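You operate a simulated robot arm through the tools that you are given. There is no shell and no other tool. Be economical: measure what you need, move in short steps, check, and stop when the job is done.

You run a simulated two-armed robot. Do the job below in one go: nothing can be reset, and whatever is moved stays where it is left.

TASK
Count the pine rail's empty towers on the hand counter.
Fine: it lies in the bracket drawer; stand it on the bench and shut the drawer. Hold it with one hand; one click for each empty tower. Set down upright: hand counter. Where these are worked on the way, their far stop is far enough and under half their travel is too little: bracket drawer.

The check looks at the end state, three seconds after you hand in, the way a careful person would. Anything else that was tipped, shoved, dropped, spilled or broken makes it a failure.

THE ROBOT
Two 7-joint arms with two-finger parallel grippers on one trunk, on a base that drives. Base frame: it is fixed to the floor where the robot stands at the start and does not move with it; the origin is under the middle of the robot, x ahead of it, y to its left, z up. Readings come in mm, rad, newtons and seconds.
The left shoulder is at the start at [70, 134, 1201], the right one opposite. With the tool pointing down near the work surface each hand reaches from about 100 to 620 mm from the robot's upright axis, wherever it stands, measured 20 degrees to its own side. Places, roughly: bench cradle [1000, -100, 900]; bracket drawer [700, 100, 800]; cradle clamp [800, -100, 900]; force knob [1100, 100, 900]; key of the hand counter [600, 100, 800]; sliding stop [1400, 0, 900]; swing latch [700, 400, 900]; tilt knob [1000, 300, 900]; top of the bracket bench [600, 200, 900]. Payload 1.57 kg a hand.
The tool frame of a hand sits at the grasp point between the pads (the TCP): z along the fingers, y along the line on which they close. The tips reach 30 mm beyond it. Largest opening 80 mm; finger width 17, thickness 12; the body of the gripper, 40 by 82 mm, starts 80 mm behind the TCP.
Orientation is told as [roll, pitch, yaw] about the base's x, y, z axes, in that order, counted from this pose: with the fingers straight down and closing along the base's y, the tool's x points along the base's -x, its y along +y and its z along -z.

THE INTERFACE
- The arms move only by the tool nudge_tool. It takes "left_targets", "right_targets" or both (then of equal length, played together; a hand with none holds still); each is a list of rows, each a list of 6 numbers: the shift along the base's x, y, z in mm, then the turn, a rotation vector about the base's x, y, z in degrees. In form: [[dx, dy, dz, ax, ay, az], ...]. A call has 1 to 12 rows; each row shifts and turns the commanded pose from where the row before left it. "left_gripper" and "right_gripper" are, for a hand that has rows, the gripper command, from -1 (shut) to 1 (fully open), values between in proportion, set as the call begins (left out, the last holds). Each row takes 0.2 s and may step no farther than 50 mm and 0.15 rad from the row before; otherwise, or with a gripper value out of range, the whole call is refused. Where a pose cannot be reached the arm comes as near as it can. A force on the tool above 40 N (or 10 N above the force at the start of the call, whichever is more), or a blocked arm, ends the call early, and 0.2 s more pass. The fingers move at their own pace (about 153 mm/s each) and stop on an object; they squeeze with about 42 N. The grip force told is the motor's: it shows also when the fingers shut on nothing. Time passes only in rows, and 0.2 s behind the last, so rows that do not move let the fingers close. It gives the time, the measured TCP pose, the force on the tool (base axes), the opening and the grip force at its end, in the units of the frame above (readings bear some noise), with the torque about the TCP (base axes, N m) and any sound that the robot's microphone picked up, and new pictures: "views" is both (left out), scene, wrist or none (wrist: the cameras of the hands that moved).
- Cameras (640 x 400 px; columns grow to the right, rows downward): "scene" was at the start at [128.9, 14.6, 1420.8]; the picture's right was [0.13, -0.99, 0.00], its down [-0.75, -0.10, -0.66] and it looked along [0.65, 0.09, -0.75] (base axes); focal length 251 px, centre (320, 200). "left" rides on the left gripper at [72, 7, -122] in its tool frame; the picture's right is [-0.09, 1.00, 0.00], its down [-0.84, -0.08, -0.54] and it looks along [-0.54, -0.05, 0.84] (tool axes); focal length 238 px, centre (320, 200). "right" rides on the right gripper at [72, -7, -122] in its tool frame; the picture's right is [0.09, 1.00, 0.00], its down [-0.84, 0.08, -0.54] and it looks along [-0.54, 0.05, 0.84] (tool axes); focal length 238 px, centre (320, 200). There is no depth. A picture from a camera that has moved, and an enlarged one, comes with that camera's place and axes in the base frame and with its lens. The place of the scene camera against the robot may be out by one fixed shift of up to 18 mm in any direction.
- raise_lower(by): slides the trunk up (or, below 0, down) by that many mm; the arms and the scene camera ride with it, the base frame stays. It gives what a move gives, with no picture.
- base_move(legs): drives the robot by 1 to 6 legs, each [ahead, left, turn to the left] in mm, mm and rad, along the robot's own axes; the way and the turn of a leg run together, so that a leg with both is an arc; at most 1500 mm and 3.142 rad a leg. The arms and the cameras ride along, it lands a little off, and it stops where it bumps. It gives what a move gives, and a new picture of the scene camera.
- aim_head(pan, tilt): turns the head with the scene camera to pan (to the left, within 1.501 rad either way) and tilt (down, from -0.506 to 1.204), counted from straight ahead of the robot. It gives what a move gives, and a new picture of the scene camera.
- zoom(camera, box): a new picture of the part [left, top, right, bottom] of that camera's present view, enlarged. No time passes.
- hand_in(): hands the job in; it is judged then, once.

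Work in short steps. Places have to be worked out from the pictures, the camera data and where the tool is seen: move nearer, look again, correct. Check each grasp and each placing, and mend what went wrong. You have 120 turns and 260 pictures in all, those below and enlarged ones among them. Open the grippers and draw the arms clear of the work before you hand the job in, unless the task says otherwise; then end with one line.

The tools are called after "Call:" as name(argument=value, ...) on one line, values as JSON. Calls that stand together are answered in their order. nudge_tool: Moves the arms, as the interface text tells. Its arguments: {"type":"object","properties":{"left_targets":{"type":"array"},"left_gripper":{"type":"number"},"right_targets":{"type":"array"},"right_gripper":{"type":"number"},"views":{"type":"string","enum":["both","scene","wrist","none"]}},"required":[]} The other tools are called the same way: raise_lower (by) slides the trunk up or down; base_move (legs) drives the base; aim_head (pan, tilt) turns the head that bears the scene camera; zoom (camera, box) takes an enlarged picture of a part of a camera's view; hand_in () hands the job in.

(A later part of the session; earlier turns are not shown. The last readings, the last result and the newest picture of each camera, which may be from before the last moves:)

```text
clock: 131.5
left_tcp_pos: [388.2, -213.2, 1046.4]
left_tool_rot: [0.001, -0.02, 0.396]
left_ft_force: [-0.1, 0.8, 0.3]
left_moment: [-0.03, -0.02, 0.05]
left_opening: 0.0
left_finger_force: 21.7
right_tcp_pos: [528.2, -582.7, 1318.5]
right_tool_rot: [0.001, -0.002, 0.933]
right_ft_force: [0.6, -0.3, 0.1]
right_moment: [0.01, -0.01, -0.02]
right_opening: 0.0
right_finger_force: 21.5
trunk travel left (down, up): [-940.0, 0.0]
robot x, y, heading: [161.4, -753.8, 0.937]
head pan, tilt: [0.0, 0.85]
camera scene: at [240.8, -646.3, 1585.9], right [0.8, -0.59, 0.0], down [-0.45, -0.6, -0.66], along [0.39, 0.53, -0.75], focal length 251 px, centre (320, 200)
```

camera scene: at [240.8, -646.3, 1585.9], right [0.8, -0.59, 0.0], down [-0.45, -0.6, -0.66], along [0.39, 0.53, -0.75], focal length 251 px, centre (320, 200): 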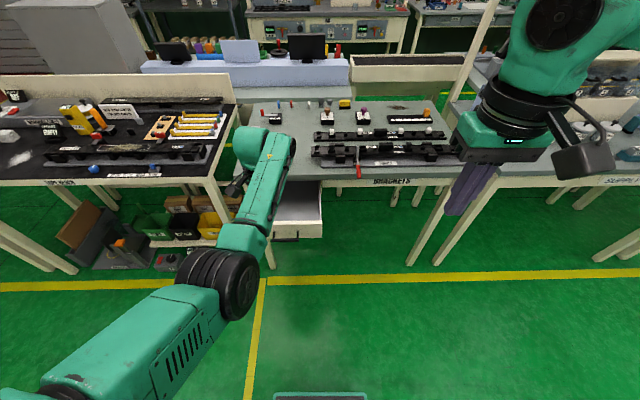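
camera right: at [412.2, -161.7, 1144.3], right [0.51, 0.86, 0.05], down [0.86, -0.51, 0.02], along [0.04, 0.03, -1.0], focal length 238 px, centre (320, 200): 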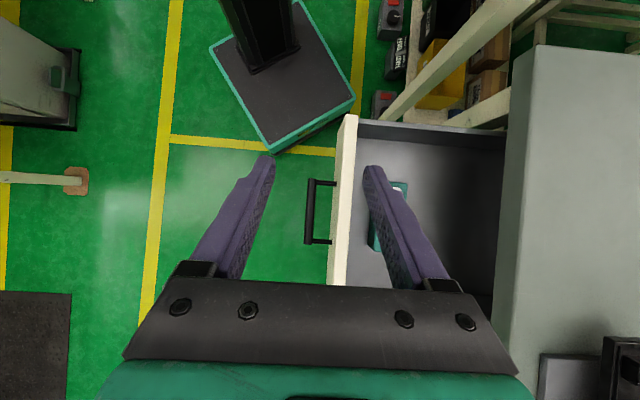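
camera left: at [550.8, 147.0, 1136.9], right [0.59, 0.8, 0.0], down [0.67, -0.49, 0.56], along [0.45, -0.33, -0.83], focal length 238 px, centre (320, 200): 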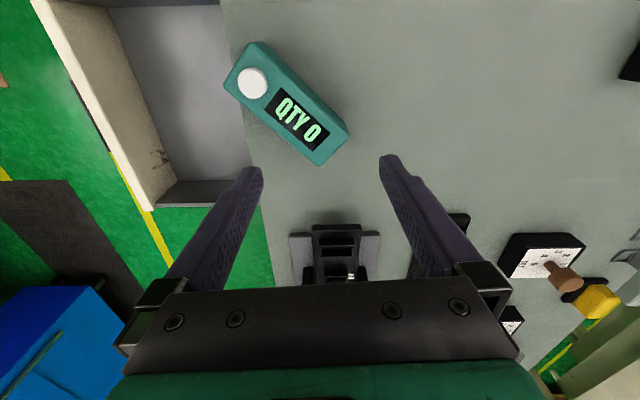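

Left fist is 70 mm before the handle and laterally centred on it. I lower the trunk and the fist to z ≈ 795.

Call:
raise_lower(by=-165)

Call:
nudge_tool(left_targets=[[0, 0, -20, 0, 1.2, 0], [0, 0, -22, 0, 0, 0], [0, 0, -22, 0, 0, 0], [0, 0, -22, 0, 0, 0], [0, 0, 0, 0, 0, 0]], views="both")

```text
clock: 133.4
left_tcp_pos: [387.3, -212.6, 880.8]
left_tool_rot: [0.002, -0.021, 0.398]
left_ft_force: [0.7, 0.7, -0.4]
left_moment: [0.01, -0.01, 0.02]
left_opening: 0.0
left_finger_force: 21.5
right_tcp_pos: [527.2, -581.4, 1154.3]
right_tool_rot: [-0.001, -0.001, 0.932]
right_ft_force: [0.2, 0.4, -0.5]
right_moment: [-0.01, 0.03, 0.01]
right_opening: 0.0
right_finger_force: 21.7
trunk travel left (down, up): [-775.0, 165.0]
robot x, y, heading: [164.1, -753.7, 0.939]
head pan, tilt: [0.0, 0.85]
```

```text
clock: 134.6
left_tcp_pos: [387.4, -211.4, 794.6]
left_tool_rot: [0.01, -0.002, 0.394]
left_ft_force: [-0.2, 0.0, -0.6]
left_moment: [0.01, 0.02, 0.0]
left_opening: 0.0
left_finger_force: 21.0
right_tcp_pos: [527.5, -581.5, 1154.3]
right_tool_rot: [0.0, -0.002, 0.935]
right_ft_force: [-0.6, -0.3, -0.7]
right_moment: [0.02, 0.01, 0.02]
right_opening: 0.0
right_finger_force: 21.3
trunk travel left (down, up): [-775.0, 165.0]
robot x, y, heading: [164.8, -754.2, 0.936]
head pan, tilt: [0.0, 0.85]
camera scene: at [240.2, -646.0, 1420.9], right [0.8, -0.59, 0.0], down [-0.45, -0.6, -0.66], along [0.39, 0.53, -0.75], focal length 251 px, centre (320, 200)
camera left: at [318.0, -235.0, 917.5], right [-0.3, 0.95, 0.01], down [0.8, 0.25, 0.54], along [0.51, 0.17, -0.84], focal length 238 px, centre (320, 200)
```

scene: 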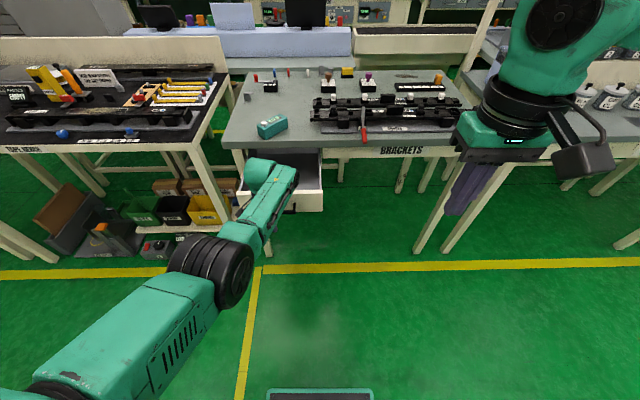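
left: 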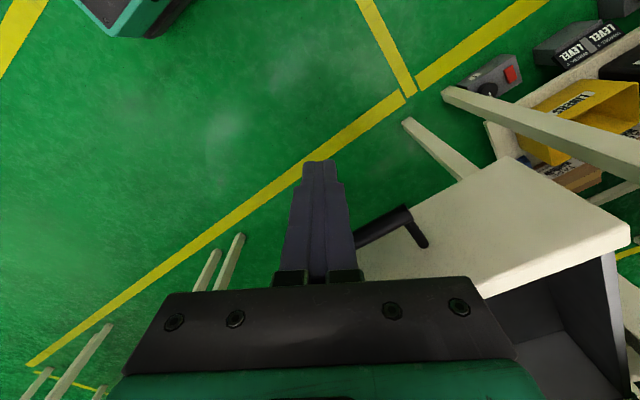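

The vertical fist would bring the gripper body against the bench edge at the end, so I tilt it 35° forward to push the bar with the fingertips.

Call:
nudge_tool(left_targets=[[-2, -3, 0, 5.73, -4.02, 0], [-2, -3, 0, 5.73, -4.02, 0], [-2, -3, 0, 5.73, -4.02, 0], [-2, -3, 0, 5.73, -4.02, 0], [-2, -3, 0, 5.73, -4.02, 0], [0, 0, 0, 0, 0, 0]], views="both")

```text
clock: 136.0
left_tcp_pos: [378.8, -228.2, 795.5]
left_tool_rot: [0.366, -0.51, 0.301]
left_ft_force: [-0.3, -0.4, 0.9]
left_moment: [-0.05, -0.01, 0.0]
left_opening: 0.1
left_finger_force: 20.9
right_tcp_pos: [527.4, -581.3, 1154.6]
right_tool_rot: [0.001, 0.001, 0.934]
right_ft_force: [0.3, 0.3, -0.5]
right_moment: [0.0, 0.01, 0.01]
right_opening: 0.1
right_finger_force: 21.7
trunk travel left (down, up): [-775.0, 165.0]
robot x, y, heading: [162.8, -754.6, 0.93]
head pan, tilt: [0.0, 0.85]
camera scene: at [240.6, -645.3, 1420.8], right [0.8, -0.59, 0.0], down [-0.45, -0.6, -0.66], along [0.39, 0.53, -0.75], focal length 251 px, centre (320, 200)
camera left: at [275.8, -299.3, 862.1], right [-0.36, 0.86, 0.36], down [0.56, -0.11, 0.82], along [0.75, 0.5, -0.44], focal length 238 px, centre (320, 200)
```

scene: 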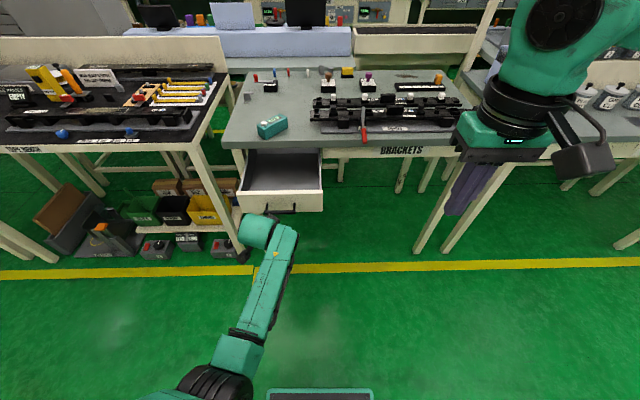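
left: 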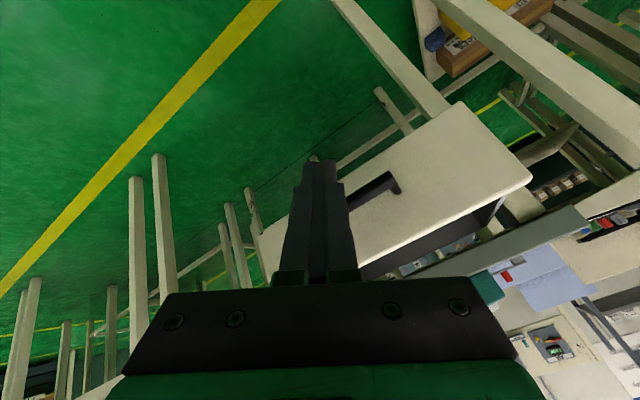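

Arranged. I drive ahead 170 mm (along the drawer axis) and watch the push.

Call:
base_move(legs=[[170, 4, 0]])

```text
clock: 137.4
left_tcp_pos: [473.7, -89.8, 795.5]
left_tool_rot: [0.368, -0.508, 0.302]
left_ft_force: [-0.2, -0.7, -0.1]
left_moment: [-0.04, -0.03, 0.02]
left_opening: 0.1
left_finger_force: 21.1
right_tcp_pos: [624.8, -443.9, 1155.4]
right_tool_rot: [0.0, -0.003, 0.936]
right_ft_force: [0.3, -0.1, 0.0]
right_moment: [0.0, 0.03, 0.0]
right_opening: 0.0
right_finger_force: 21.6
trunk travel left (down, up): [-775.0, 165.0]
robot x, y, heading: [263.4, -613.2, 0.937]
head pan, tilt: [0.0, 0.85]
camera scene: at [336.3, -508.7, 1421.1], right [0.8, -0.59, 0.0], down [-0.45, -0.6, -0.66], along [0.39, 0.53, -0.75], focal length 251 px, centre (320, 200)
```

scene: 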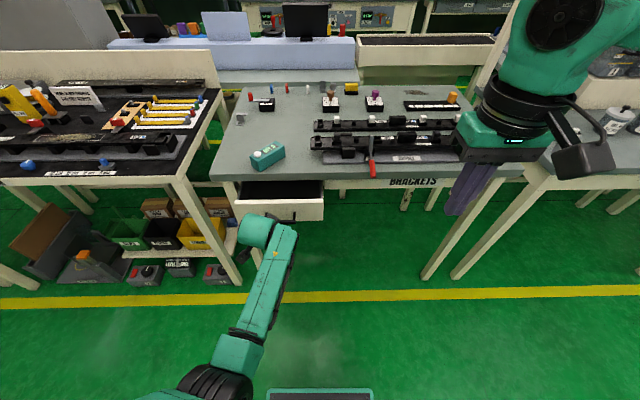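

The drawer slides in easily. Another 95 mm.

Call:
base_move(legs=[[95, 2, 0]])

Call:
zoom(camera="scene", box=[180, 130, 380, 255])

```text
clock: 138.6
left_tcp_pos: [528.8, -11.1, 796.2]
left_tool_rot: [0.369, -0.507, 0.303]
left_ft_force: [-7.5, -9.6, -2.0]
left_moment: [-0.23, 0.16, 0.07]
left_opening: 0.2
left_finger_force: 21.5
right_tcp_pos: [678.6, -366.4, 1154.2]
right_tool_rot: [0.001, -0.003, 0.935]
right_ft_force: [1.0, -0.6, 0.7]
right_moment: [0.03, 0.0, 0.0]
right_opening: 0.1
right_finger_force: 21.0
trunk travel left (down, up): [-775.0, 165.0]
robot x, y, heading: [309.5, -534.5, 0.934]
head pan, tilt: [0.0, 0.85]
camera scene: at [391.5, -430.5, 1421.2], right [0.8, -0.59, 0.0], down [-0.45, -0.6, -0.66], along [0.39, 0.53, -0.75], focal length 251 px, centre (320, 200)
```

scene: 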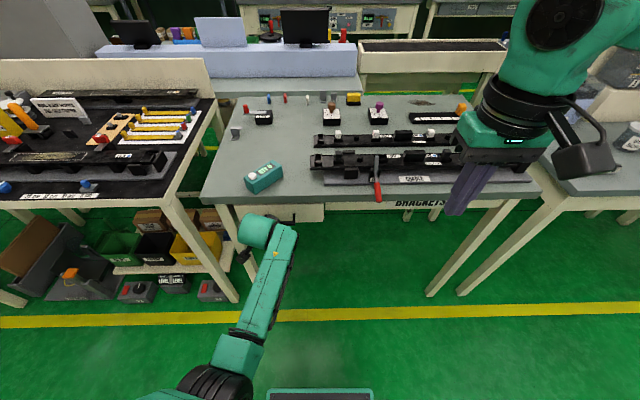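

```text
3.20 times, centred on (280, 192) of scene
camera zoom: at [391.5, -430.5, 1421.2], right [0.8, -0.59, 0.0], down [-0.45, -0.6, -0.66], along [0.39, 0.53, -0.75], focal length 802 px, centre (448, 224)
```

zoom: 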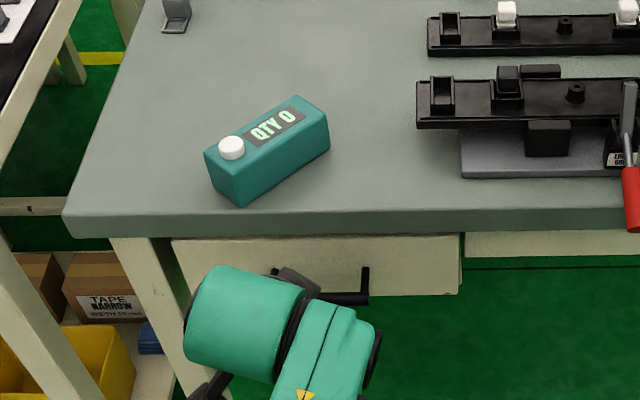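

Force of 12 N suggests the stop is near. I push another few mm with the arm until the force rises.

Call:
nudge_tool(left_targets=[[3, 4.1, 0, 0, 0, 0], [3, 4.1, 0, 0, 0, 0], [3, 4.1, 0, 0, 0, 0], [3, 4.1, 0, 0, 0, 0]], views="none")

```text
clock: 139.2
left_tcp_pos: [533.2, -7.6, 790.1]
left_tool_rot: [0.353, -0.491, 0.312]
left_ft_force: [-8.8, -15.2, 3.2]
left_moment: [-0.32, 0.19, 0.06]
left_opening: 0.2
left_finger_force: 21.0
right_tcp_pos: [679.2, -367.4, 1154.3]
right_tool_rot: [0.001, -0.001, 0.936]
right_ft_force: [0.7, -0.4, 1.0]
right_moment: [-0.01, 0.0, 0.01]
right_opening: 0.2
right_finger_force: 21.1
trunk travel left (down, up): [-775.0, 165.0]
robot x, y, heading: [315.5, -536.8, 0.928]
head pan, tilt: [0.0, 0.85]
stopped in row 3 (left hand): the force on the tool passed its limit at 43 N (the readings are from after the stop); the commanded pose is now the measured one
```

The stop is reached (43 N). I draw the hand straight back 70 mm and look at the drawer.

Call:
nudge_tool(left_targets=[[-10, -14.3, 0, 0, 0, 0], [-10, -14.3, 0, 0, 0, 0], [-10, -14.3, 0, 0, 0, 0], [-10, -14.3, 0, 0, 0, 0]], views="none")

Call:
zoom(camera="scene", box=[180, 130, 380, 255])

```text
clock: 140.2
left_tcp_pos: [493.1, -62.8, 791.4]
left_tool_rot: [0.357, -0.493, 0.309]
left_ft_force: [0.3, 0.6, -0.5]
left_moment: [0.0, -0.01, 0.01]
left_opening: 0.0
left_finger_force: 20.7
right_tcp_pos: [679.0, -366.0, 1155.7]
right_tool_rot: [-0.001, -0.002, 0.935]
right_ft_force: [-0.1, -0.4, -0.5]
right_moment: [-0.01, 0.02, 0.02]
right_opening: 0.0
right_finger_force: 21.1
trunk travel left (down, up): [-775.0, 165.0]
robot x, y, heading: [316.7, -537.9, 0.936]
head pan, tilt: [0.0, 0.85]
```

```text
3.20 times, centred on (280, 192) of scene
camera zoom: at [391.2, -430.7, 1421.1], right [0.8, -0.59, 0.0], down [-0.45, -0.6, -0.66], along [0.39, 0.53, -0.75], focal length 802 px, centre (448, 224)
```

zoom: 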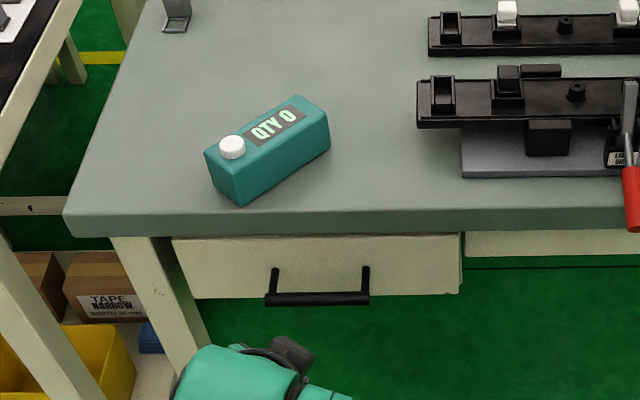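

The drawer is shut. For the clicks the right hand will hold the counter's far-right end and the left will press the near-left button. I raise the left hand, raise the trunk, and drive closer to the bench.

Call:
nudge_tool(left_targets=[[-5, -8, 20, 0, 0, 0], [-5, -8, 25, 0, 0, 0], [-5, -8, 25, 0, 0, 0], [-5, -8, 25, 0, 0, 0], [-5, -8, 25, 0, 0, 0]], views="none")

Call:
raise_lower(by=165)

Call:
base_move(legs=[[0, 185, 0.02], [200, 0, 0]])

```text
clock: 141.4
left_tcp_pos: [468.3, -103.5, 908.9]
left_tool_rot: [0.358, -0.493, 0.312]
left_ft_force: [-0.2, 0.7, -0.1]
left_moment: [-0.03, -0.03, 0.02]
left_opening: 0.1
left_finger_force: 21.3
right_tcp_pos: [679.1, -365.1, 1154.5]
right_tool_rot: [0.001, -0.001, 0.936]
right_ft_force: [-0.1, 0.5, 0.6]
right_moment: [0.0, 0.0, -0.02]
right_opening: 0.1
right_finger_force: 21.0
trunk travel left (down, up): [-775.0, 165.0]
robot x, y, heading: [312.4, -536.6, 0.936]
head pan, tilt: [0.0, 0.85]
```

```text
clock: 143.3
left_tcp_pos: [469.3, -104.0, 1073.9]
left_tool_rot: [0.357, -0.495, 0.309]
left_ft_force: [0.7, 0.2, -0.1]
left_moment: [-0.01, 0.0, 0.01]
left_opening: 0.0
left_finger_force: 21.5
right_tcp_pos: [679.8, -365.9, 1319.1]
right_tool_rot: [0.001, -0.002, 0.934]
right_ft_force: [-0.2, -0.1, 0.2]
right_moment: [-0.03, -0.01, 0.0]
right_opening: 0.2
right_finger_force: 21.6
trunk travel left (down, up): [-940.0, 0.0]
robot x, y, heading: [314.9, -539.6, 0.937]
head pan, tilt: [0.0, 0.85]
```

```text
clock: 146.1
left_tcp_pos: [423.9, 170.9, 1075.2]
left_tool_rot: [0.359, -0.494, 0.331]
left_ft_force: [0.3, -0.2, 0.5]
left_moment: [0.02, -0.02, 0.02]
left_opening: 0.0
left_finger_force: 21.7
right_tcp_pos: [640.1, -88.1, 1320.0]
right_tool_rot: [-0.001, -0.005, 0.958]
right_ft_force: [0.2, -0.5, -0.2]
right_moment: [0.02, -0.03, 0.03]
right_opening: 0.0
right_finger_force: 21.3
trunk travel left (down, up): [-940.0, 0.0]
robot x, y, heading: [282.0, -261.8, 0.958]
head pan, tilt: [0.0, 0.85]
camera scene: at [354.3, -159.6, 1586.4], right [0.82, -0.58, 0.0], down [-0.43, -0.61, -0.66], along [0.38, 0.54, -0.75], focal length 251 px, centre (320, 200)
```

scene: 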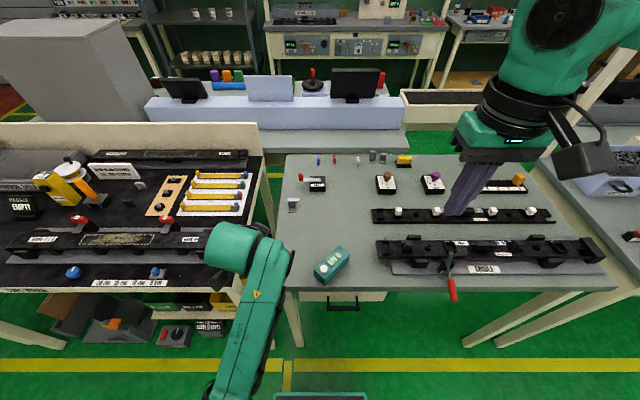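

Now at ahead ~490 of the holding spot. I move the right hand high over the counter's far-right end with yaw -41°, gripper at 62 mm.

Call:
nudge_tool(right_targets=[[-3.5, 24, -5, 0, 0, -5.2], [-3.5, 24, -5, 0, 0, -5.2], [-3.5, 24, -5, 0, 0, -5.2], [-3.5, 24, -5, 0, 0, -5.2], [-3.5, 24, -5, 0, 0, -5.2], [-3.5, 24, -5, 0, 0, -5.2], [-3.5, 24, -5, 0, 0, -5.2], [-3.5, 24, -5, 0, 0, -5.2], [0, 0, 0, 0, 0, 0]], right_gripper=0.6, views="both")

```text
clock: 148.1
left_tcp_pos: [426.6, 173.6, 1073.8]
left_tool_rot: [0.357, -0.492, 0.332]
left_ft_force: [0.5, 0.4, -0.3]
left_moment: [0.0, 0.03, 0.0]
left_opening: 0.1
left_finger_force: 21.8
right_tcp_pos: [627.2, 58.9, 1272.3]
right_tool_rot: [0.002, -0.002, 0.23]
right_ft_force: [0.3, -0.8, -0.9]
right_moment: [-0.04, 0.02, 0.01]
right_opening: 64.1
right_finger_force: 0.1
right hand out of reach, approached as far as the arm can: row 6, 7, 8
trunk travel left (down, up): [-940.0, 0.0]
robot x, y, heading: [284.4, -264.1, 0.955]
head pan, tilt: [0.0, 0.85]
camera scene: at [357.3, -154.1, 1585.8], right [0.82, -0.58, 0.0], down [-0.43, -0.61, -0.66], along [0.38, 0.54, -0.75], focal length 251 px, centre (320, 200)
camera right: at [559.5, 37.0, 1393.4], right [-0.32, 0.95, 0.0], down [0.8, 0.27, 0.54], along [0.51, 0.17, -0.84], focal length 238 px, centre (320, 200)
```

scene: 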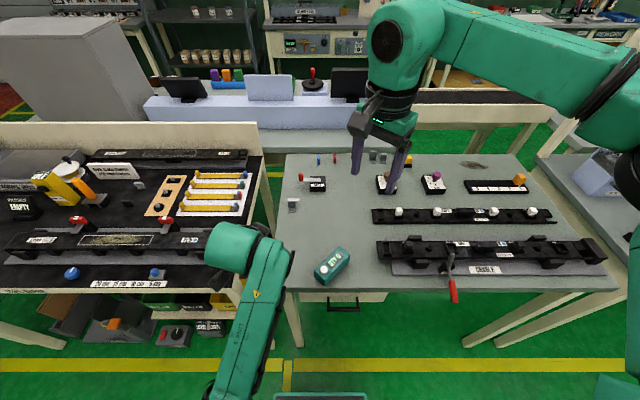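
right: 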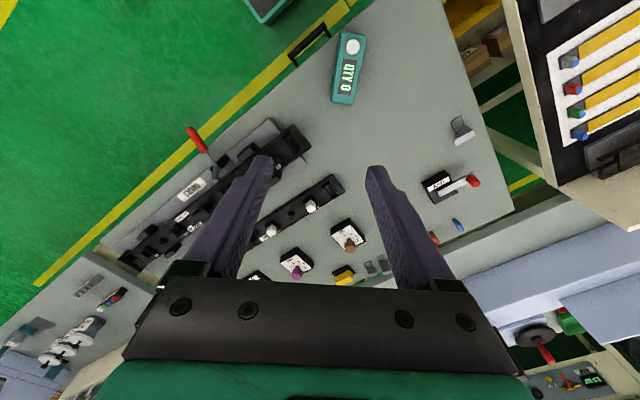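

The right arm is short of reach for holding here. Better: the left (vertical reach is good) holds, then turns the counter so its button faces the robot, and the right presses from its side. First I bring the right hand back to its natural pose and straighten the left tool while rising.

Call:
nudge_tool(right_targets=[[0, -24, 5, 0, 0, 5.2], [0, -24, 5, 0, 0, 5.2], [0, -24, 5, 0, 0, 5.2], [0, -24, 5, 0, 0, 5.2], [0, -24, 5, 0, 0, 5.2], [0, -24, 5, 0, 0, 5.2], [0, -24, 5, 0, 0, 5.2], [0, -24, 5, 0, 0, 5.2]], left_targets=[[0, 0, 8, -5.73, 4.02, 0], [0, 0, 8, -5.73, 4.02, 0], [0, 0, 8, -5.73, 4.02, 0], [0, 0, 8, -5.73, 4.02, 0], [0, 0, 8, -5.73, 4.02, 0], [0, 0, 8, 0, 0, -3.7], [0, 0, 8, 0, 0, -3.7], [0, 0, 8, 0, 0, -3.7]], right_gripper=-1, views="none")

Call:
base_move(legs=[[-30, -190, 0]])

```text
clock: 149.0
left_tcp_pos: [359.5, 221.0, 1077.9]
left_tool_rot: [0.27, -0.007, 0.46]
left_ft_force: [-1.0, 0.4, -0.2]
left_moment: [0.0, -0.01, -0.02]
left_opening: 0.0
left_finger_force: 21.1
left hand out of reach, approached as far as the arm can: row 4
right_tcp_pos: [625.8, -26.6, 1291.3]
right_tool_rot: [-0.001, -0.002, 0.559]
right_ft_force: [-0.1, -1.1, 0.4]
right_moment: [-0.04, -0.01, 0.02]
right_opening: 0.1
right_finger_force: 20.9
trunk travel left (down, up): [-940.0, 0.0]
robot x, y, heading: [281.4, -263.7, 0.959]
head pan, tilt: [0.0, 0.85]
stopped in row 4 (left hand): the arm was blocked; the commanded pose is now the measured one
```

```text
clock: 150.6
left_tcp_pos: [495.9, 88.2, 1076.5]
left_tool_rot: [0.266, -0.008, 0.463]
left_ft_force: [-0.5, -0.2, 0.1]
left_moment: [0.0, 0.0, -0.01]
left_opening: 0.0
left_finger_force: 21.1
right_tcp_pos: [761.3, -157.6, 1290.7]
right_tool_rot: [-0.004, -0.003, 0.563]
right_ft_force: [-0.3, 0.2, 0.5]
right_moment: [-0.01, -0.02, -0.01]
right_opening: 0.1
right_finger_force: 21.6
trunk travel left (down, up): [-940.0, 0.0]
robot x, y, heading: [420.3, -395.5, 0.956]
head pan, tilt: [0.0, 0.85]
camera scene: at [490.9, -284.8, 1585.8], right [0.82, -0.57, 0.0], down [-0.43, -0.62, -0.66], along [0.38, 0.54, -0.75], focal length 251 px, centre (320, 200)
```

scene: 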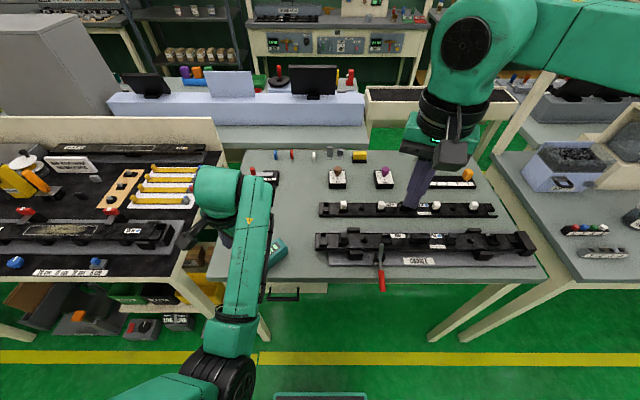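

Continue straightening the left while moving it above the counter's far end; right hand fully back to natural yaw.

Call:
nudge_tool(left_targets=[[20, -15, 0, -6.8, -3.4, 0], [20, -15, 0, -6.8, -3.4, 0], [19, 12, 5, 0, 0, -3.5], [19, 12, 5, 0, 0, -3.5], [19, 11, 5, 0, 0, -3.5], [19, 11, 5, 0, 0, -3.5]], right_targets=[[0, -20, 0, 0, 0, 5], [0, -20, 0, 0, 0, 5], [0, -20, 0, 0, 0, 5], [0, -20, 0, 0, 0, 5], [0, -20, 0, 0, 0, 2.5], [0, -20, 0, 0, 0, 0]], left_gripper=1, views="both")

```text
clock: 151.1
left_tcp_pos: [458.9, 112.9, 1074.8]
left_tool_rot: [0.255, 0.075, 0.536]
left_ft_force: [0.0, 0.8, 0.3]
left_moment: [0.0, 0.0, -0.03]
left_opening: 79.8
left_finger_force: 0.1
left hand out of reach, approached as far as the arm can: row 2
right_tcp_pos: [764.1, -185.7, 1291.2]
right_tool_rot: [0.0, -0.003, 0.675]
right_ft_force: [-0.5, -0.4, -0.3]
right_moment: [-0.02, -0.04, 0.01]
right_opening: 0.1
right_finger_force: 21.2
trunk travel left (down, up): [-940.0, 0.0]
robot x, y, heading: [419.1, -396.1, 0.958]
head pan, tilt: [0.0, 0.85]
stopped in row 2 (left hand): the arm was blocked; the commanded pose is now the measured one
camera scene: at [493.3, -287.8, 1585.9], right [0.82, -0.57, 0.0], down [-0.43, -0.62, -0.66], along [0.38, 0.54, -0.75], focal length 251 px, centre (320, 200)
camera right: at [711.7, -236.2, 1412.9], right [-0.69, 0.72, 0.0], down [0.6, 0.58, 0.54], along [0.39, 0.38, -0.84], focal length 238 px, centre (320, 200)
camera left: at [417.0, 59.1, 1199.0], right [-0.4, 0.89, 0.24], down [0.86, 0.26, 0.44], along [0.33, 0.38, -0.86], focal length 238 px, centre (320, 200)
```

scene: 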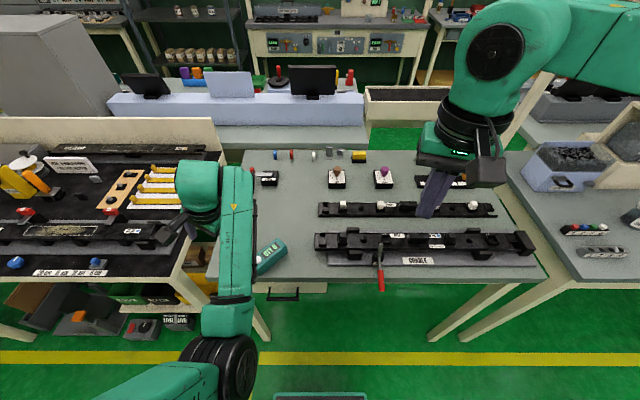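
right: 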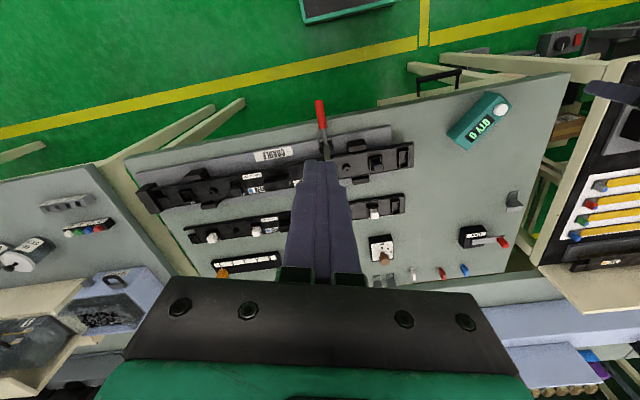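
left: 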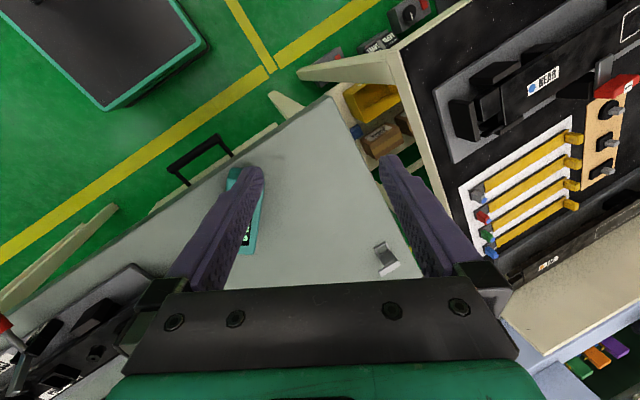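

The left arm is again near a fold limit. I extend it forward/right first (as it was when vertical worked), then untilt.

Call:
nudge_tool(left_targets=[[24, 4, 0, 0, 0, 0], [24, 4, 0, 0, 0, 0], [24, 4, 0, 0, 0, 0], [24, 4, 0, 0, 0, 0], [24, 4, 0, 0, 0, 0], [24, 4, 0, 0, 0, 0]], right_targets=[[0, -20, 0, 0, 0, 5], [0, -20, 0, 0, 0, 5], [0, -20, 0, 0, 0, 5], [0, -20, 0, 0, 0, 1], [0, 0, 0, 0, 0, 0], [0, 0, 0, 0, 0, 0]], views="none")

```text
clock: 152.5
left_tcp_pos: [605.7, 137.4, 1074.2]
left_tool_rot: [0.254, 0.078, 0.535]
left_ft_force: [-0.1, -0.8, -0.8]
left_moment: [0.02, 0.0, 0.0]
left_opening: 79.9
left_finger_force: 0.0
right_tcp_pos: [765.3, -265.9, 1292.8]
right_tool_rot: [0.0, -0.002, 0.957]
right_ft_force: [-0.5, 0.9, -0.3]
right_moment: [0.01, -0.02, -0.02]
right_opening: 0.0
right_finger_force: 21.1
trunk travel left (down, up): [-940.0, 0.0]
robot x, y, heading: [418.3, -398.1, 0.962]
head pan, tilt: [0.0, 0.85]
```

It followed exactly. Now untilt and turn to yaw 0.22 above the counter's far end.

Call:
nudge_tool(left_targets=[[1, -6, 0, -6.3, -3.7, 0.6], [1, -6, 0, -6.3, -3.7, 0.6], [1, -6, 0, 2.3, -3.9, 0], [1, -6, 0, 0, 0, -6], [1, -6, 0, 0, 0, -6], [1, -3, 0, 0, 0, -6], [0, 0, 0, 0, 0, 0]], views="wrist")

```text
clock: 154.1
left_tcp_pos: [610.6, 102.5, 1074.6]
left_tool_rot: [-0.001, -0.003, 0.221]
left_ft_force: [0.7, 0.3, -0.3]
left_moment: [0.01, -0.03, 0.02]
left_opening: 79.9
left_finger_force: 0.1
right_tcp_pos: [764.3, -266.7, 1294.1]
right_tool_rot: [-0.001, -0.004, 0.954]
right_ft_force: [-0.6, -0.6, -0.2]
right_moment: [0.01, 0.0, 0.0]
right_opening: 0.1
right_finger_force: 21.6
trunk travel left (down, up): [-940.0, 0.0]
robot x, y, heading: [420.5, -398.3, 0.962]
head pan, tilt: [0.0, 0.85]
camera left: at [537.8, 92.8, 1195.7], right [-0.13, 0.99, 0.0], down [0.83, 0.11, 0.54], along [0.54, 0.07, -0.84], focal length 238 px, centre (320, 200)
```

left: 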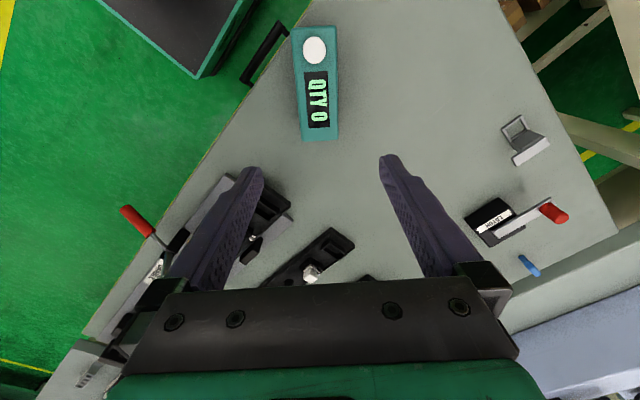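

Left hand is vertical and aligned over the counter. I lower the trunk 130 mm, then the hand 22 mm to straddle the counter.

Call:
raise_lower(by=-130)

Call:
nudge_tool(left_targets=[[0, 0, -7, 0, 0, -1], [0, 0, -7, 0, 0, 0], [0, 0, -6, 0, 0, 0], [0, 0, 0, 0, 0, 0]], left_gripper=0.7, views="both")

```text
clock: 155.7
left_tcp_pos: [610.2, 102.0, 945.1]
left_tool_rot: [0.0, -0.004, 0.22]
left_ft_force: [0.0, 0.1, -0.1]
left_moment: [0.0, 0.01, -0.03]
left_opening: 80.1
left_finger_force: 0.1
right_tcp_pos: [764.8, -267.7, 1162.8]
right_tool_rot: [-0.001, -0.002, 0.955]
right_ft_force: [-0.2, -0.1, -0.2]
right_moment: [0.03, 0.0, 0.03]
right_opening: 0.3
right_finger_force: 21.5
trunk travel left (down, up): [-810.0, 130.0]
robot x, y, heading: [424.0, -403.1, 0.961]
head pan, tilt: [0.0, 0.85]
```

```text
clock: 156.7
left_tcp_pos: [611.1, 103.2, 923.6]
left_tool_rot: [-0.002, -0.004, 0.204]
left_ft_force: [0.4, 0.2, -0.9]
left_moment: [-0.01, 0.01, 0.0]
left_opening: 67.7
left_finger_force: 0.0
right_tcp_pos: [765.1, -266.7, 1162.9]
right_tool_rot: [0.002, -0.002, 0.955]
right_ft_force: [0.0, -0.1, 0.3]
right_moment: [-0.06, 0.02, -0.01]
right_opening: 0.0
right_finger_force: 21.2
trunk travel left (down, up): [-810.0, 130.0]
robot x, y, heading: [422.0, -397.6, 0.956]
head pan, tilt: [0.0, 0.85]
camera scene: at [494.8, -288.5, 1455.9], right [0.82, -0.57, 0.0], down [-0.43, -0.62, -0.66], along [0.38, 0.54, -0.75], focal length 251 px, centre (320, 200)
camera left: at [537.6, 94.1, 1045.1], right [-0.11, 0.99, 0.0], down [0.83, 0.09, 0.54], along [0.54, 0.06, -0.84], focal length 238 px, centre (320, 200)
```

scene: 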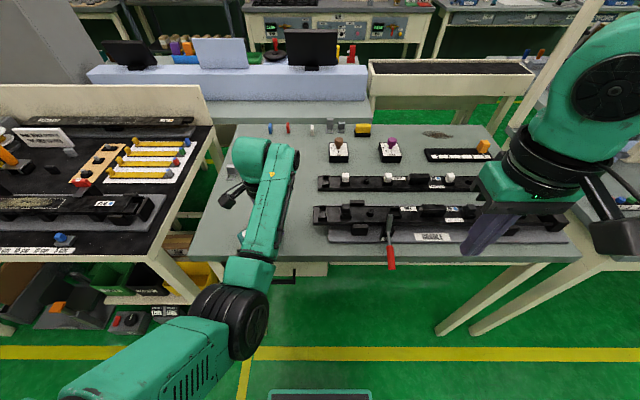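
left: 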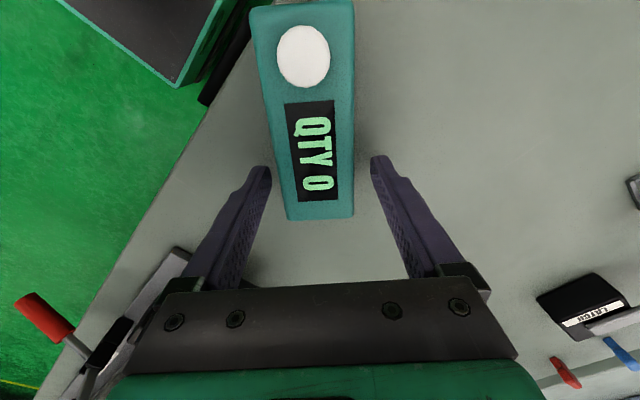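

Well placed; I close the left grip on the counter.

Call:
nudge_tool(left_targets=[[0, 0, 0, 0, 0, 0], [0, 0, 0, 0, 0, 0], [0, 0, 0, 0, 0, 0]], left_gripper=-1, views="wrist")

```text
clock: 157.5
left_tcp_pos: [609.9, 102.9, 923.8]
left_tool_rot: [0.0, -0.003, 0.204]
left_ft_force: [0.4, -0.7, 0.3]
left_moment: [0.02, -0.06, 0.01]
left_opening: 43.3
left_finger_force: 42.0
right_tcp_pos: [764.7, -266.6, 1161.9]
right_tool_rot: [0.0, 0.0, 0.954]
right_ft_force: [0.5, -0.1, 0.2]
right_moment: [0.01, -0.01, -0.03]
right_opening: 0.0
right_finger_force: 21.5
trunk travel left (down, up): [-810.0, 130.0]
robot x, y, heading: [421.4, -400.3, 0.964]
head pan, tilt: [0.0, 0.85]
camera left: at [537.6, 94.1, 1045.2], right [-0.11, 0.99, 0.0], down [0.83, 0.09, 0.54], along [0.54, 0.06, -0.84], focal length 238 px, centre (320, 200)
```

left: 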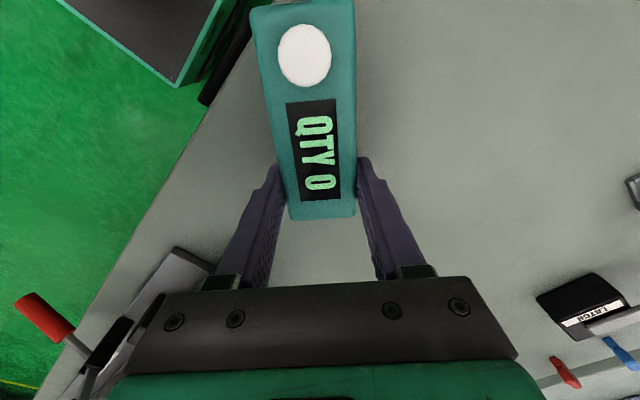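

Held. The button is at about [542, 88, 932]. I'll press with the right fist coming from the right side (pointing left, tilted ~55°) to stay clear of the left forearm. First turn and tilt the right hand in free space.

Call:
nudge_tool(right_targets=[[0, 0, 0, 0, 0, 7], [0, 0, 0, 0, 0, 7], [0, 0, 0, 0, 0, 7], [0, 0, 0, 0, 0, 7], [0, 0, 0, 0, 0, 7], [0, 0, -5, 6.8, 3.93, 0], [0, 0, -5, 6.8, 3.93, 0], [0, 0, -5, 6.8, 3.93, 0], [0, 0, -5, 6.8, 3.93, 0], [0, 0, -5, 6.8, 3.93, 0], [0, 0, -5, 6.8, 3.93, 0], [0, 0, -5, 6.8, 3.93, 0]], views="scene")

```text
clock: 160.1
left_tcp_pos: [609.3, 102.6, 923.6]
left_tool_rot: [0.0, -0.003, 0.203]
left_ft_force: [0.0, 0.1, -0.4]
left_moment: [0.05, -0.09, 0.05]
left_opening: 43.3
left_finger_force: 42.1
right_tcp_pos: [738.4, -262.7, 1168.7]
right_tool_rot: [0.561, -0.687, 1.289]
right_ft_force: [-0.5, -0.3, 0.6]
right_moment: [0.02, 0.01, 0.0]
right_opening: 0.0
right_finger_force: 21.3
right hand out of reach, approached as far as the arm can: row 7, 8, 10, 11, 12
trunk travel left (down, up): [-810.0, 130.0]
robot x, y, heading: [417.3, -397.2, 0.962]
head pan, tilt: [0.0, 0.85]
camera scene: at [494.6, -288.4, 1455.9], right [0.82, -0.57, 0.0], down [-0.43, -0.62, -0.66], along [0.38, 0.54, -0.75], focal length 251 px, centre (320, 200)
```

scene: 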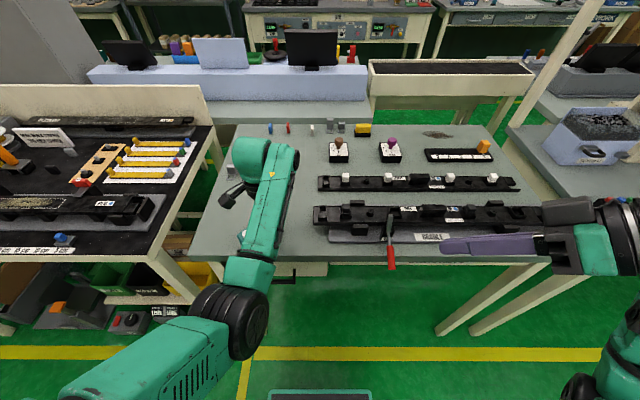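

The right fist points left and down. I move it toward a standoff 50 mm off the button, stopping part-way to look.

Call:
nudge_tool(right_targets=[[-21, 30, -15, 0, 0, 0], [-21, 30, -15, 0, 0, 0], [-21, 30, -15, 0, 0, 0], [-21, 30, -15, 0, 0, 0], [-21, 30, -15, 0, 0, 0], [-21, 30, -15, 0, 0, 0]], views="both")

```text
clock: 161.5
left_tcp_pos: [609.8, 103.5, 922.4]
left_tool_rot: [-0.002, -0.002, 0.204]
left_ft_force: [-1.1, 0.9, -0.2]
left_moment: [0.04, 0.12, -0.04]
left_opening: 43.4
left_finger_force: 42.0
right_tcp_pos: [612.1, -80.7, 1078.5]
right_tool_rot: [0.556, -0.686, 1.288]
right_ft_force: [0.2, -0.4, 0.2]
right_moment: [0.01, 0.03, 0.02]
right_opening: 0.0
right_finger_force: 21.2
trunk travel left (down, up): [-810.0, 130.0]
robot x, y, heading: [423.8, -398.8, 0.958]
head pan, tilt: [0.0, 0.85]
camera scene: at [494.2, -287.5, 1455.9], right [0.82, -0.57, 0.0], down [-0.43, -0.62, -0.66], along [0.38, 0.54, -0.75], focal length 251 px, centre (320, 200)
camera right: at [646.7, -215.3, 1109.2], right [-0.92, -0.15, 0.35], down [0.3, 0.25, 0.92], along [-0.23, 0.95, -0.19], focal length 238 px, centre (320, 200)
```

scene: 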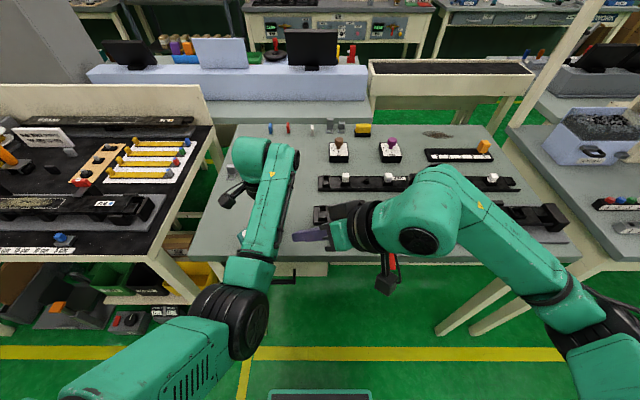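
right: 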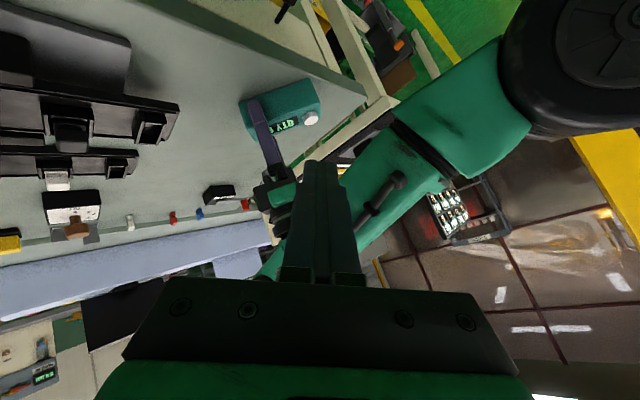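

The fist reaches well. To pass farther below the left forearm I flatten it 15° more, then go to the standoff near the button.

Call:
nudge_tool(right_targets=[[0, 0, -10, 6.6, 3.58, 0], [0, 0, -10, 6.6, 3.58, 0], [-4, 15, -16, 0, 0, 0], [-4, 15, -16, 0, 0, 0], [-4, 15, -16, 0, 0, 0], [-4, 15, -16, 0, 0, 0], [0, 0, 0, 0, 0, 0]], views="both")

```text
clock: 163.1
left_tcp_pos: [610.6, 103.2, 922.9]
left_tool_rot: [0.001, -0.002, 0.204]
left_ft_force: [0.3, 0.1, 0.9]
left_moment: [0.08, -0.04, 0.01]
left_opening: 43.3
left_finger_force: 41.4
right_tcp_pos: [596.7, -22.9, 994.0]
right_tool_rot: [0.839, -0.858, 1.092]
right_ft_force: [0.6, 0.7, 0.3]
right_moment: [0.02, 0.02, 0.02]
right_opening: 0.1
right_finger_force: 21.1
trunk travel left (down, up): [-810.0, 130.0]
robot x, y, heading: [420.8, -399.8, 0.96]
head pan, tilt: [0.0, 0.85]
camera scene: at [494.8, -288.5, 1455.9], right [0.82, -0.57, 0.0], down [-0.43, -0.62, -0.66], along [0.38, 0.54, -0.75], focal length 251 px, centre (320, 200)
camera right: at [633.3, -159.5, 989.0], right [-0.88, -0.24, 0.42], down [0.42, 0.04, 0.91], along [-0.24, 0.97, 0.07], focal length 238 px, centre (320, 200)
```

scene: 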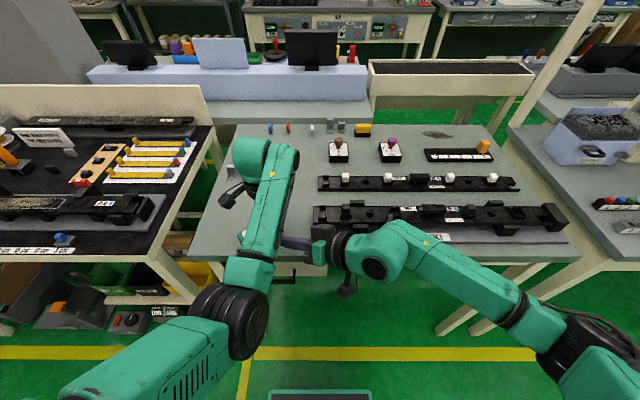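
right: 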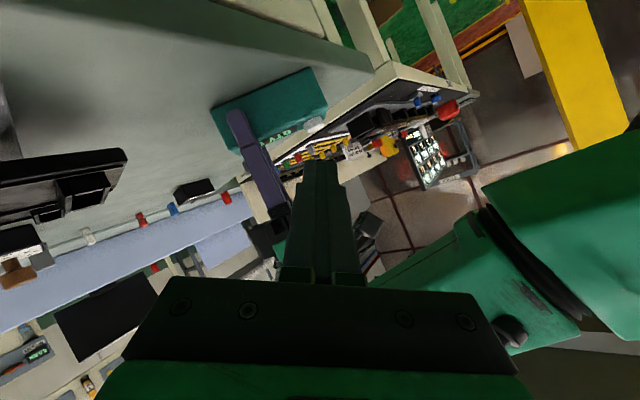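

Clear of the left arm. Now I bring the tip over the button with about 15 mm of height to spare.

Call:
nudge_tool(right_targets=[[-11, 22.6, -6, 0, 0, 0], [-11, 22.6, -6, 0, 0, 0], [-11, 22.6, -6, 0, 0, 0], [-11, 22.6, -6, 0, 0, 0], [0, 0, 0, 0, 0, 0]], views="wrist")

Call:
zoom(camera="left", box=[160, 0, 480, 200])

```text
clock: 164.3
left_tcp_pos: [610.0, 102.3, 923.8]
left_tool_rot: [0.0, -0.004, 0.204]
left_ft_force: [0.1, 0.1, 0.4]
left_moment: [0.07, -0.05, 0.01]
left_opening: 43.2
left_finger_force: 41.9
right_tcp_pos: [552.3, 67.7, 969.6]
right_tool_rot: [0.84, -0.856, 1.09]
right_ft_force: [0.7, 0.1, -0.8]
right_moment: [0.01, -0.03, -0.01]
right_opening: 0.0
right_finger_force: 21.1
trunk travel left (down, up): [-810.0, 130.0]
robot x, y, heading: [418.6, -397.3, 0.954]
head pan, tilt: [0.0, 0.85]
camera right: at [589.8, -68.5, 964.9], right [-0.88, -0.24, 0.42], down [0.42, 0.04, 0.91], along [-0.24, 0.97, 0.07], focal length 238 px, centre (320, 200)
```

right: 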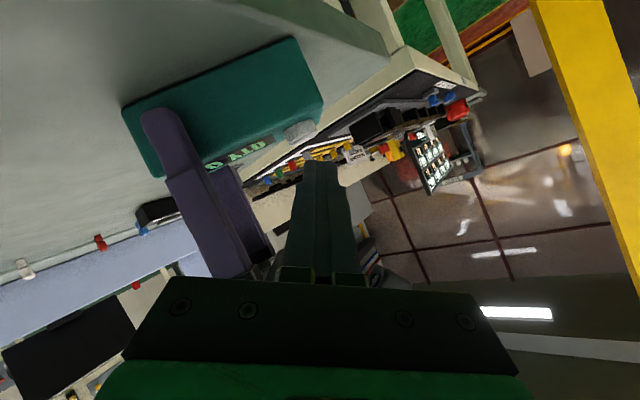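

```text
2.00 times, centred on (320, 100) of left
camera zoom: at [537.7, 94.0, 1045.2], right [-0.11, 0.99, 0.0], down [0.83, 0.09, 0.54], along [0.54, 0.06, -0.84], focal length 477 px, centre (320, 400)
```

zoom: 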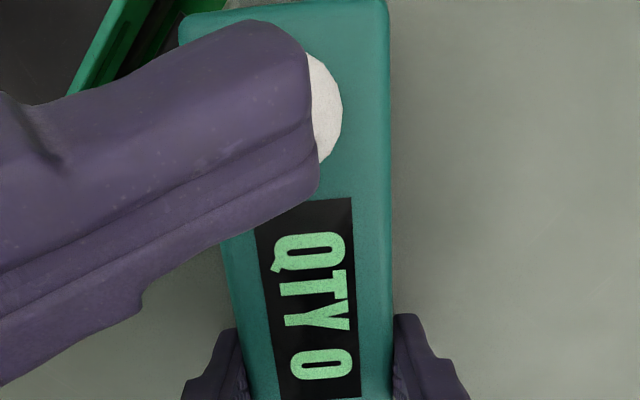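

The left camera shows the fist tip right above the button and the display "QTY 0". I shift 3 mm inward and go down 12 mm.

Call:
nudge_tool(right_targets=[[-1, 3, 0, 0, 0, 0], [0, 0, -4, 0, 0, 0], [0, 0, -4, 0, 0, 0], [0, 0, -3, 0, 0, 0], [0, 0, 0, 0, 0, 0]], views="none")

Call:
zoom(camera="left", box=[160, 0, 480, 200])

```text
clock: 165.5
left_tcp_pos: [609.3, 102.7, 923.8]
left_tool_rot: [0.0, -0.003, 0.203]
left_ft_force: [0.8, 0.2, -0.4]
left_moment: [0.0, -0.03, -0.01]
left_opening: 43.4
left_finger_force: 41.9
right_tcp_pos: [552.6, 70.3, 960.0]
right_tool_rot: [0.84, -0.858, 1.092]
right_ft_force: [0.7, -0.1, -0.4]
right_moment: [0.01, -0.03, -0.02]
right_opening: 0.0
right_finger_force: 21.6
trunk travel left (down, up): [-810.0, 130.0]
robot x, y, heading: [422.2, -400.9, 0.962]
head pan, tilt: [0.0, 0.85]
```

```text
2.00 times, centred on (320, 100) of left
camera zoom: at [537.6, 94.1, 1045.2], right [-0.11, 0.99, 0.0], down [0.83, 0.09, 0.54], along [0.54, 0.06, -0.84], focal length 477 px, centre (320, 400)
```

zoom: 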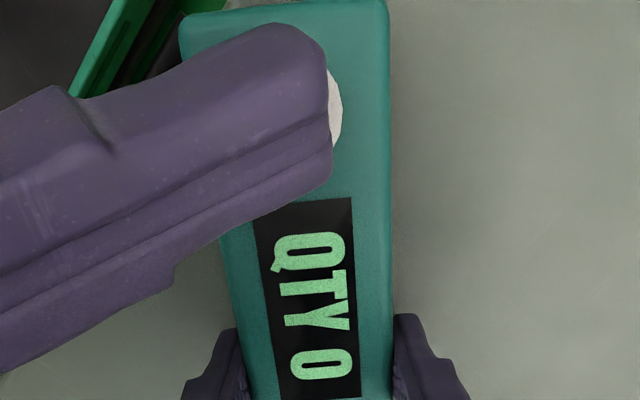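

No contact yet, display still 0. I go down in 1.5 mm steps, watching force, sound and display.

Call:
nudge_tool(right_targets=[[0, 0, -1.5, 0, 0, 0], [0, 0, -1.5, 0, 0, 0], [0, 0, -1, 0, 0, 0]], views="none")

Call:
nudge_tool(right_targets=[[0, 0, -1, 0, 0, 0], [0, 0, -1, 0, 0, 0]], views="none")

```text
clock: 166.3
left_tcp_pos: [610.0, 102.8, 924.3]
left_tool_rot: [0.0, -0.005, 0.203]
left_ft_force: [0.8, 0.6, -0.5]
left_moment: [0.02, 0.02, -0.02]
left_opening: 43.0
left_finger_force: 42.0
right_tcp_pos: [552.1, 70.9, 955.7]
right_tool_rot: [0.841, -0.857, 1.09]
right_ft_force: [-1.7, 0.1, 0.8]
right_moment: [0.02, 0.02, 0.01]
right_opening: 0.2
right_finger_force: 21.3
trunk travel left (down, up): [-810.0, 130.0]
robot x, y, heading: [423.5, -399.2, 0.96]
head pan, tilt: [0.0, 0.85]
heard: click
```

```text
clock: 166.9
left_tcp_pos: [610.8, 103.1, 922.8]
left_tool_rot: [0.0, -0.005, 0.203]
left_ft_force: [-0.5, 0.9, -0.2]
left_moment: [0.05, -0.11, -0.01]
left_opening: 43.3
left_finger_force: 42.1
right_tcp_pos: [551.2, 71.3, 954.6]
right_tool_rot: [0.842, -0.857, 1.09]
right_ft_force: [1.0, -0.3, 2.7]
right_moment: [-0.02, 0.01, -0.01]
right_opening: 0.0
right_finger_force: 21.2
trunk travel left (down, up): [-810.0, 130.0]
robot x, y, heading: [415.2, -398.5, 0.96]
head pan, tilt: [0.0, 0.85]
```

A click was heard. I release the button by rising 12 mm and read the display.

Call:
nudge_tool(right_targets=[[0, 0, 4, 0, 0, 0], [0, 0, 4, 0, 0, 0], [0, 0, 4, 0, 0, 0], [0, 0, 0, 0, 0, 0]], views="none")

Call:
zoom(camera="left", box=[160, 0, 480, 200])

```text
clock: 167.9
left_tcp_pos: [610.5, 105.0, 922.7]
left_tool_rot: [-0.001, -0.004, 0.204]
left_ft_force: [-0.4, 0.4, 0.0]
left_moment: [-0.02, 0.05, 0.06]
left_opening: 43.1
left_finger_force: 41.9
right_tcp_pos: [552.1, 70.0, 966.0]
right_tool_rot: [0.838, -0.857, 1.09]
right_ft_force: [-0.3, -0.1, 1.1]
right_moment: [0.04, 0.0, -0.01]
right_opening: 0.0
right_finger_force: 21.4
trunk travel left (down, up): [-810.0, 130.0]
robot x, y, heading: [420.3, -398.2, 0.959]
head pan, tilt: [0.0, 0.85]
```

```text
2.00 times, centred on (320, 100) of left
camera zoom: at [537.5, 94.2, 1045.2], right [-0.11, 0.99, 0.0], down [0.83, 0.09, 0.54], along [0.54, 0.06, -0.84], focal length 477 px, centre (320, 400)
```

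zoom: 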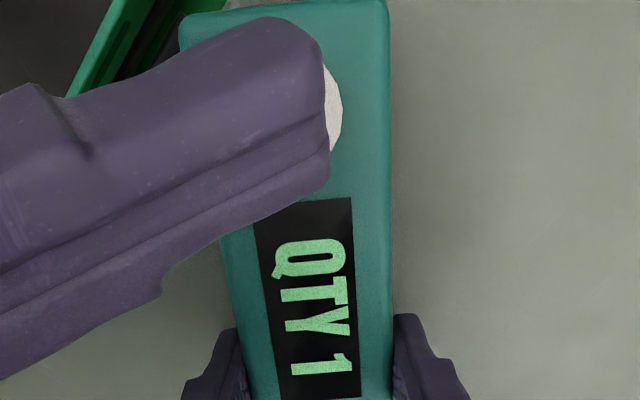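

"QTY 1". The second press: the same 11–12 mm down, then up.

Call:
nudge_tool(right_targets=[[0, 0, -4, 0, 0, 0], [0, 0, -4, 0, 0, 0], [0, 0, -1.5, 0, 0, 0], [0, 0, -1.5, 0, 0, 0], [0, 0, -1, 0, 0, 0]], views="none")

Call:
zoom(camera="left", box=[160, 0, 480, 200])

```text
clock: 169.1
left_tcp_pos: [609.1, 102.5, 924.3]
left_tool_rot: [-0.001, -0.003, 0.204]
left_ft_force: [1.1, 0.7, -0.7]
left_moment: [0.08, 0.04, -0.02]
left_opening: 43.2
left_finger_force: 42.1
right_tcp_pos: [550.7, 69.6, 954.2]
right_tool_rot: [0.842, -0.856, 1.091]
right_ft_force: [-0.1, -0.3, 2.2]
right_moment: [0.04, 0.05, 0.02]
right_opening: 0.0
right_finger_force: 20.9
trunk travel left (down, up): [-810.0, 130.0]
robot x, y, heading: [421.4, -395.9, 0.964]
head pan, tilt: [0.0, 0.85]
heard: click
```

```text
2.00 times, centred on (320, 100) of left
camera zoom: at [537.5, 94.2, 1045.2], right [-0.11, 0.99, 0.0], down [0.83, 0.09, 0.54], along [0.54, 0.06, -0.84], focal length 477 px, centre (320, 400)
```

zoom: 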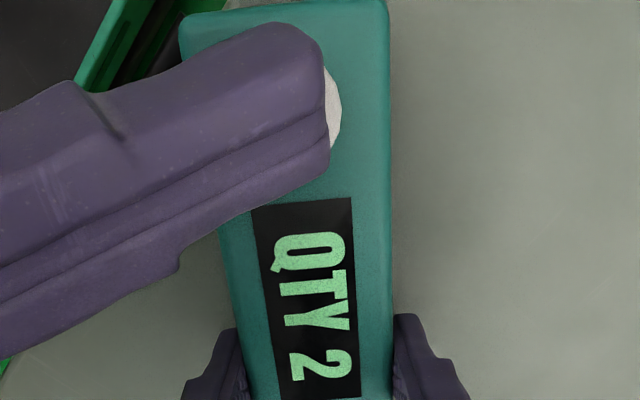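

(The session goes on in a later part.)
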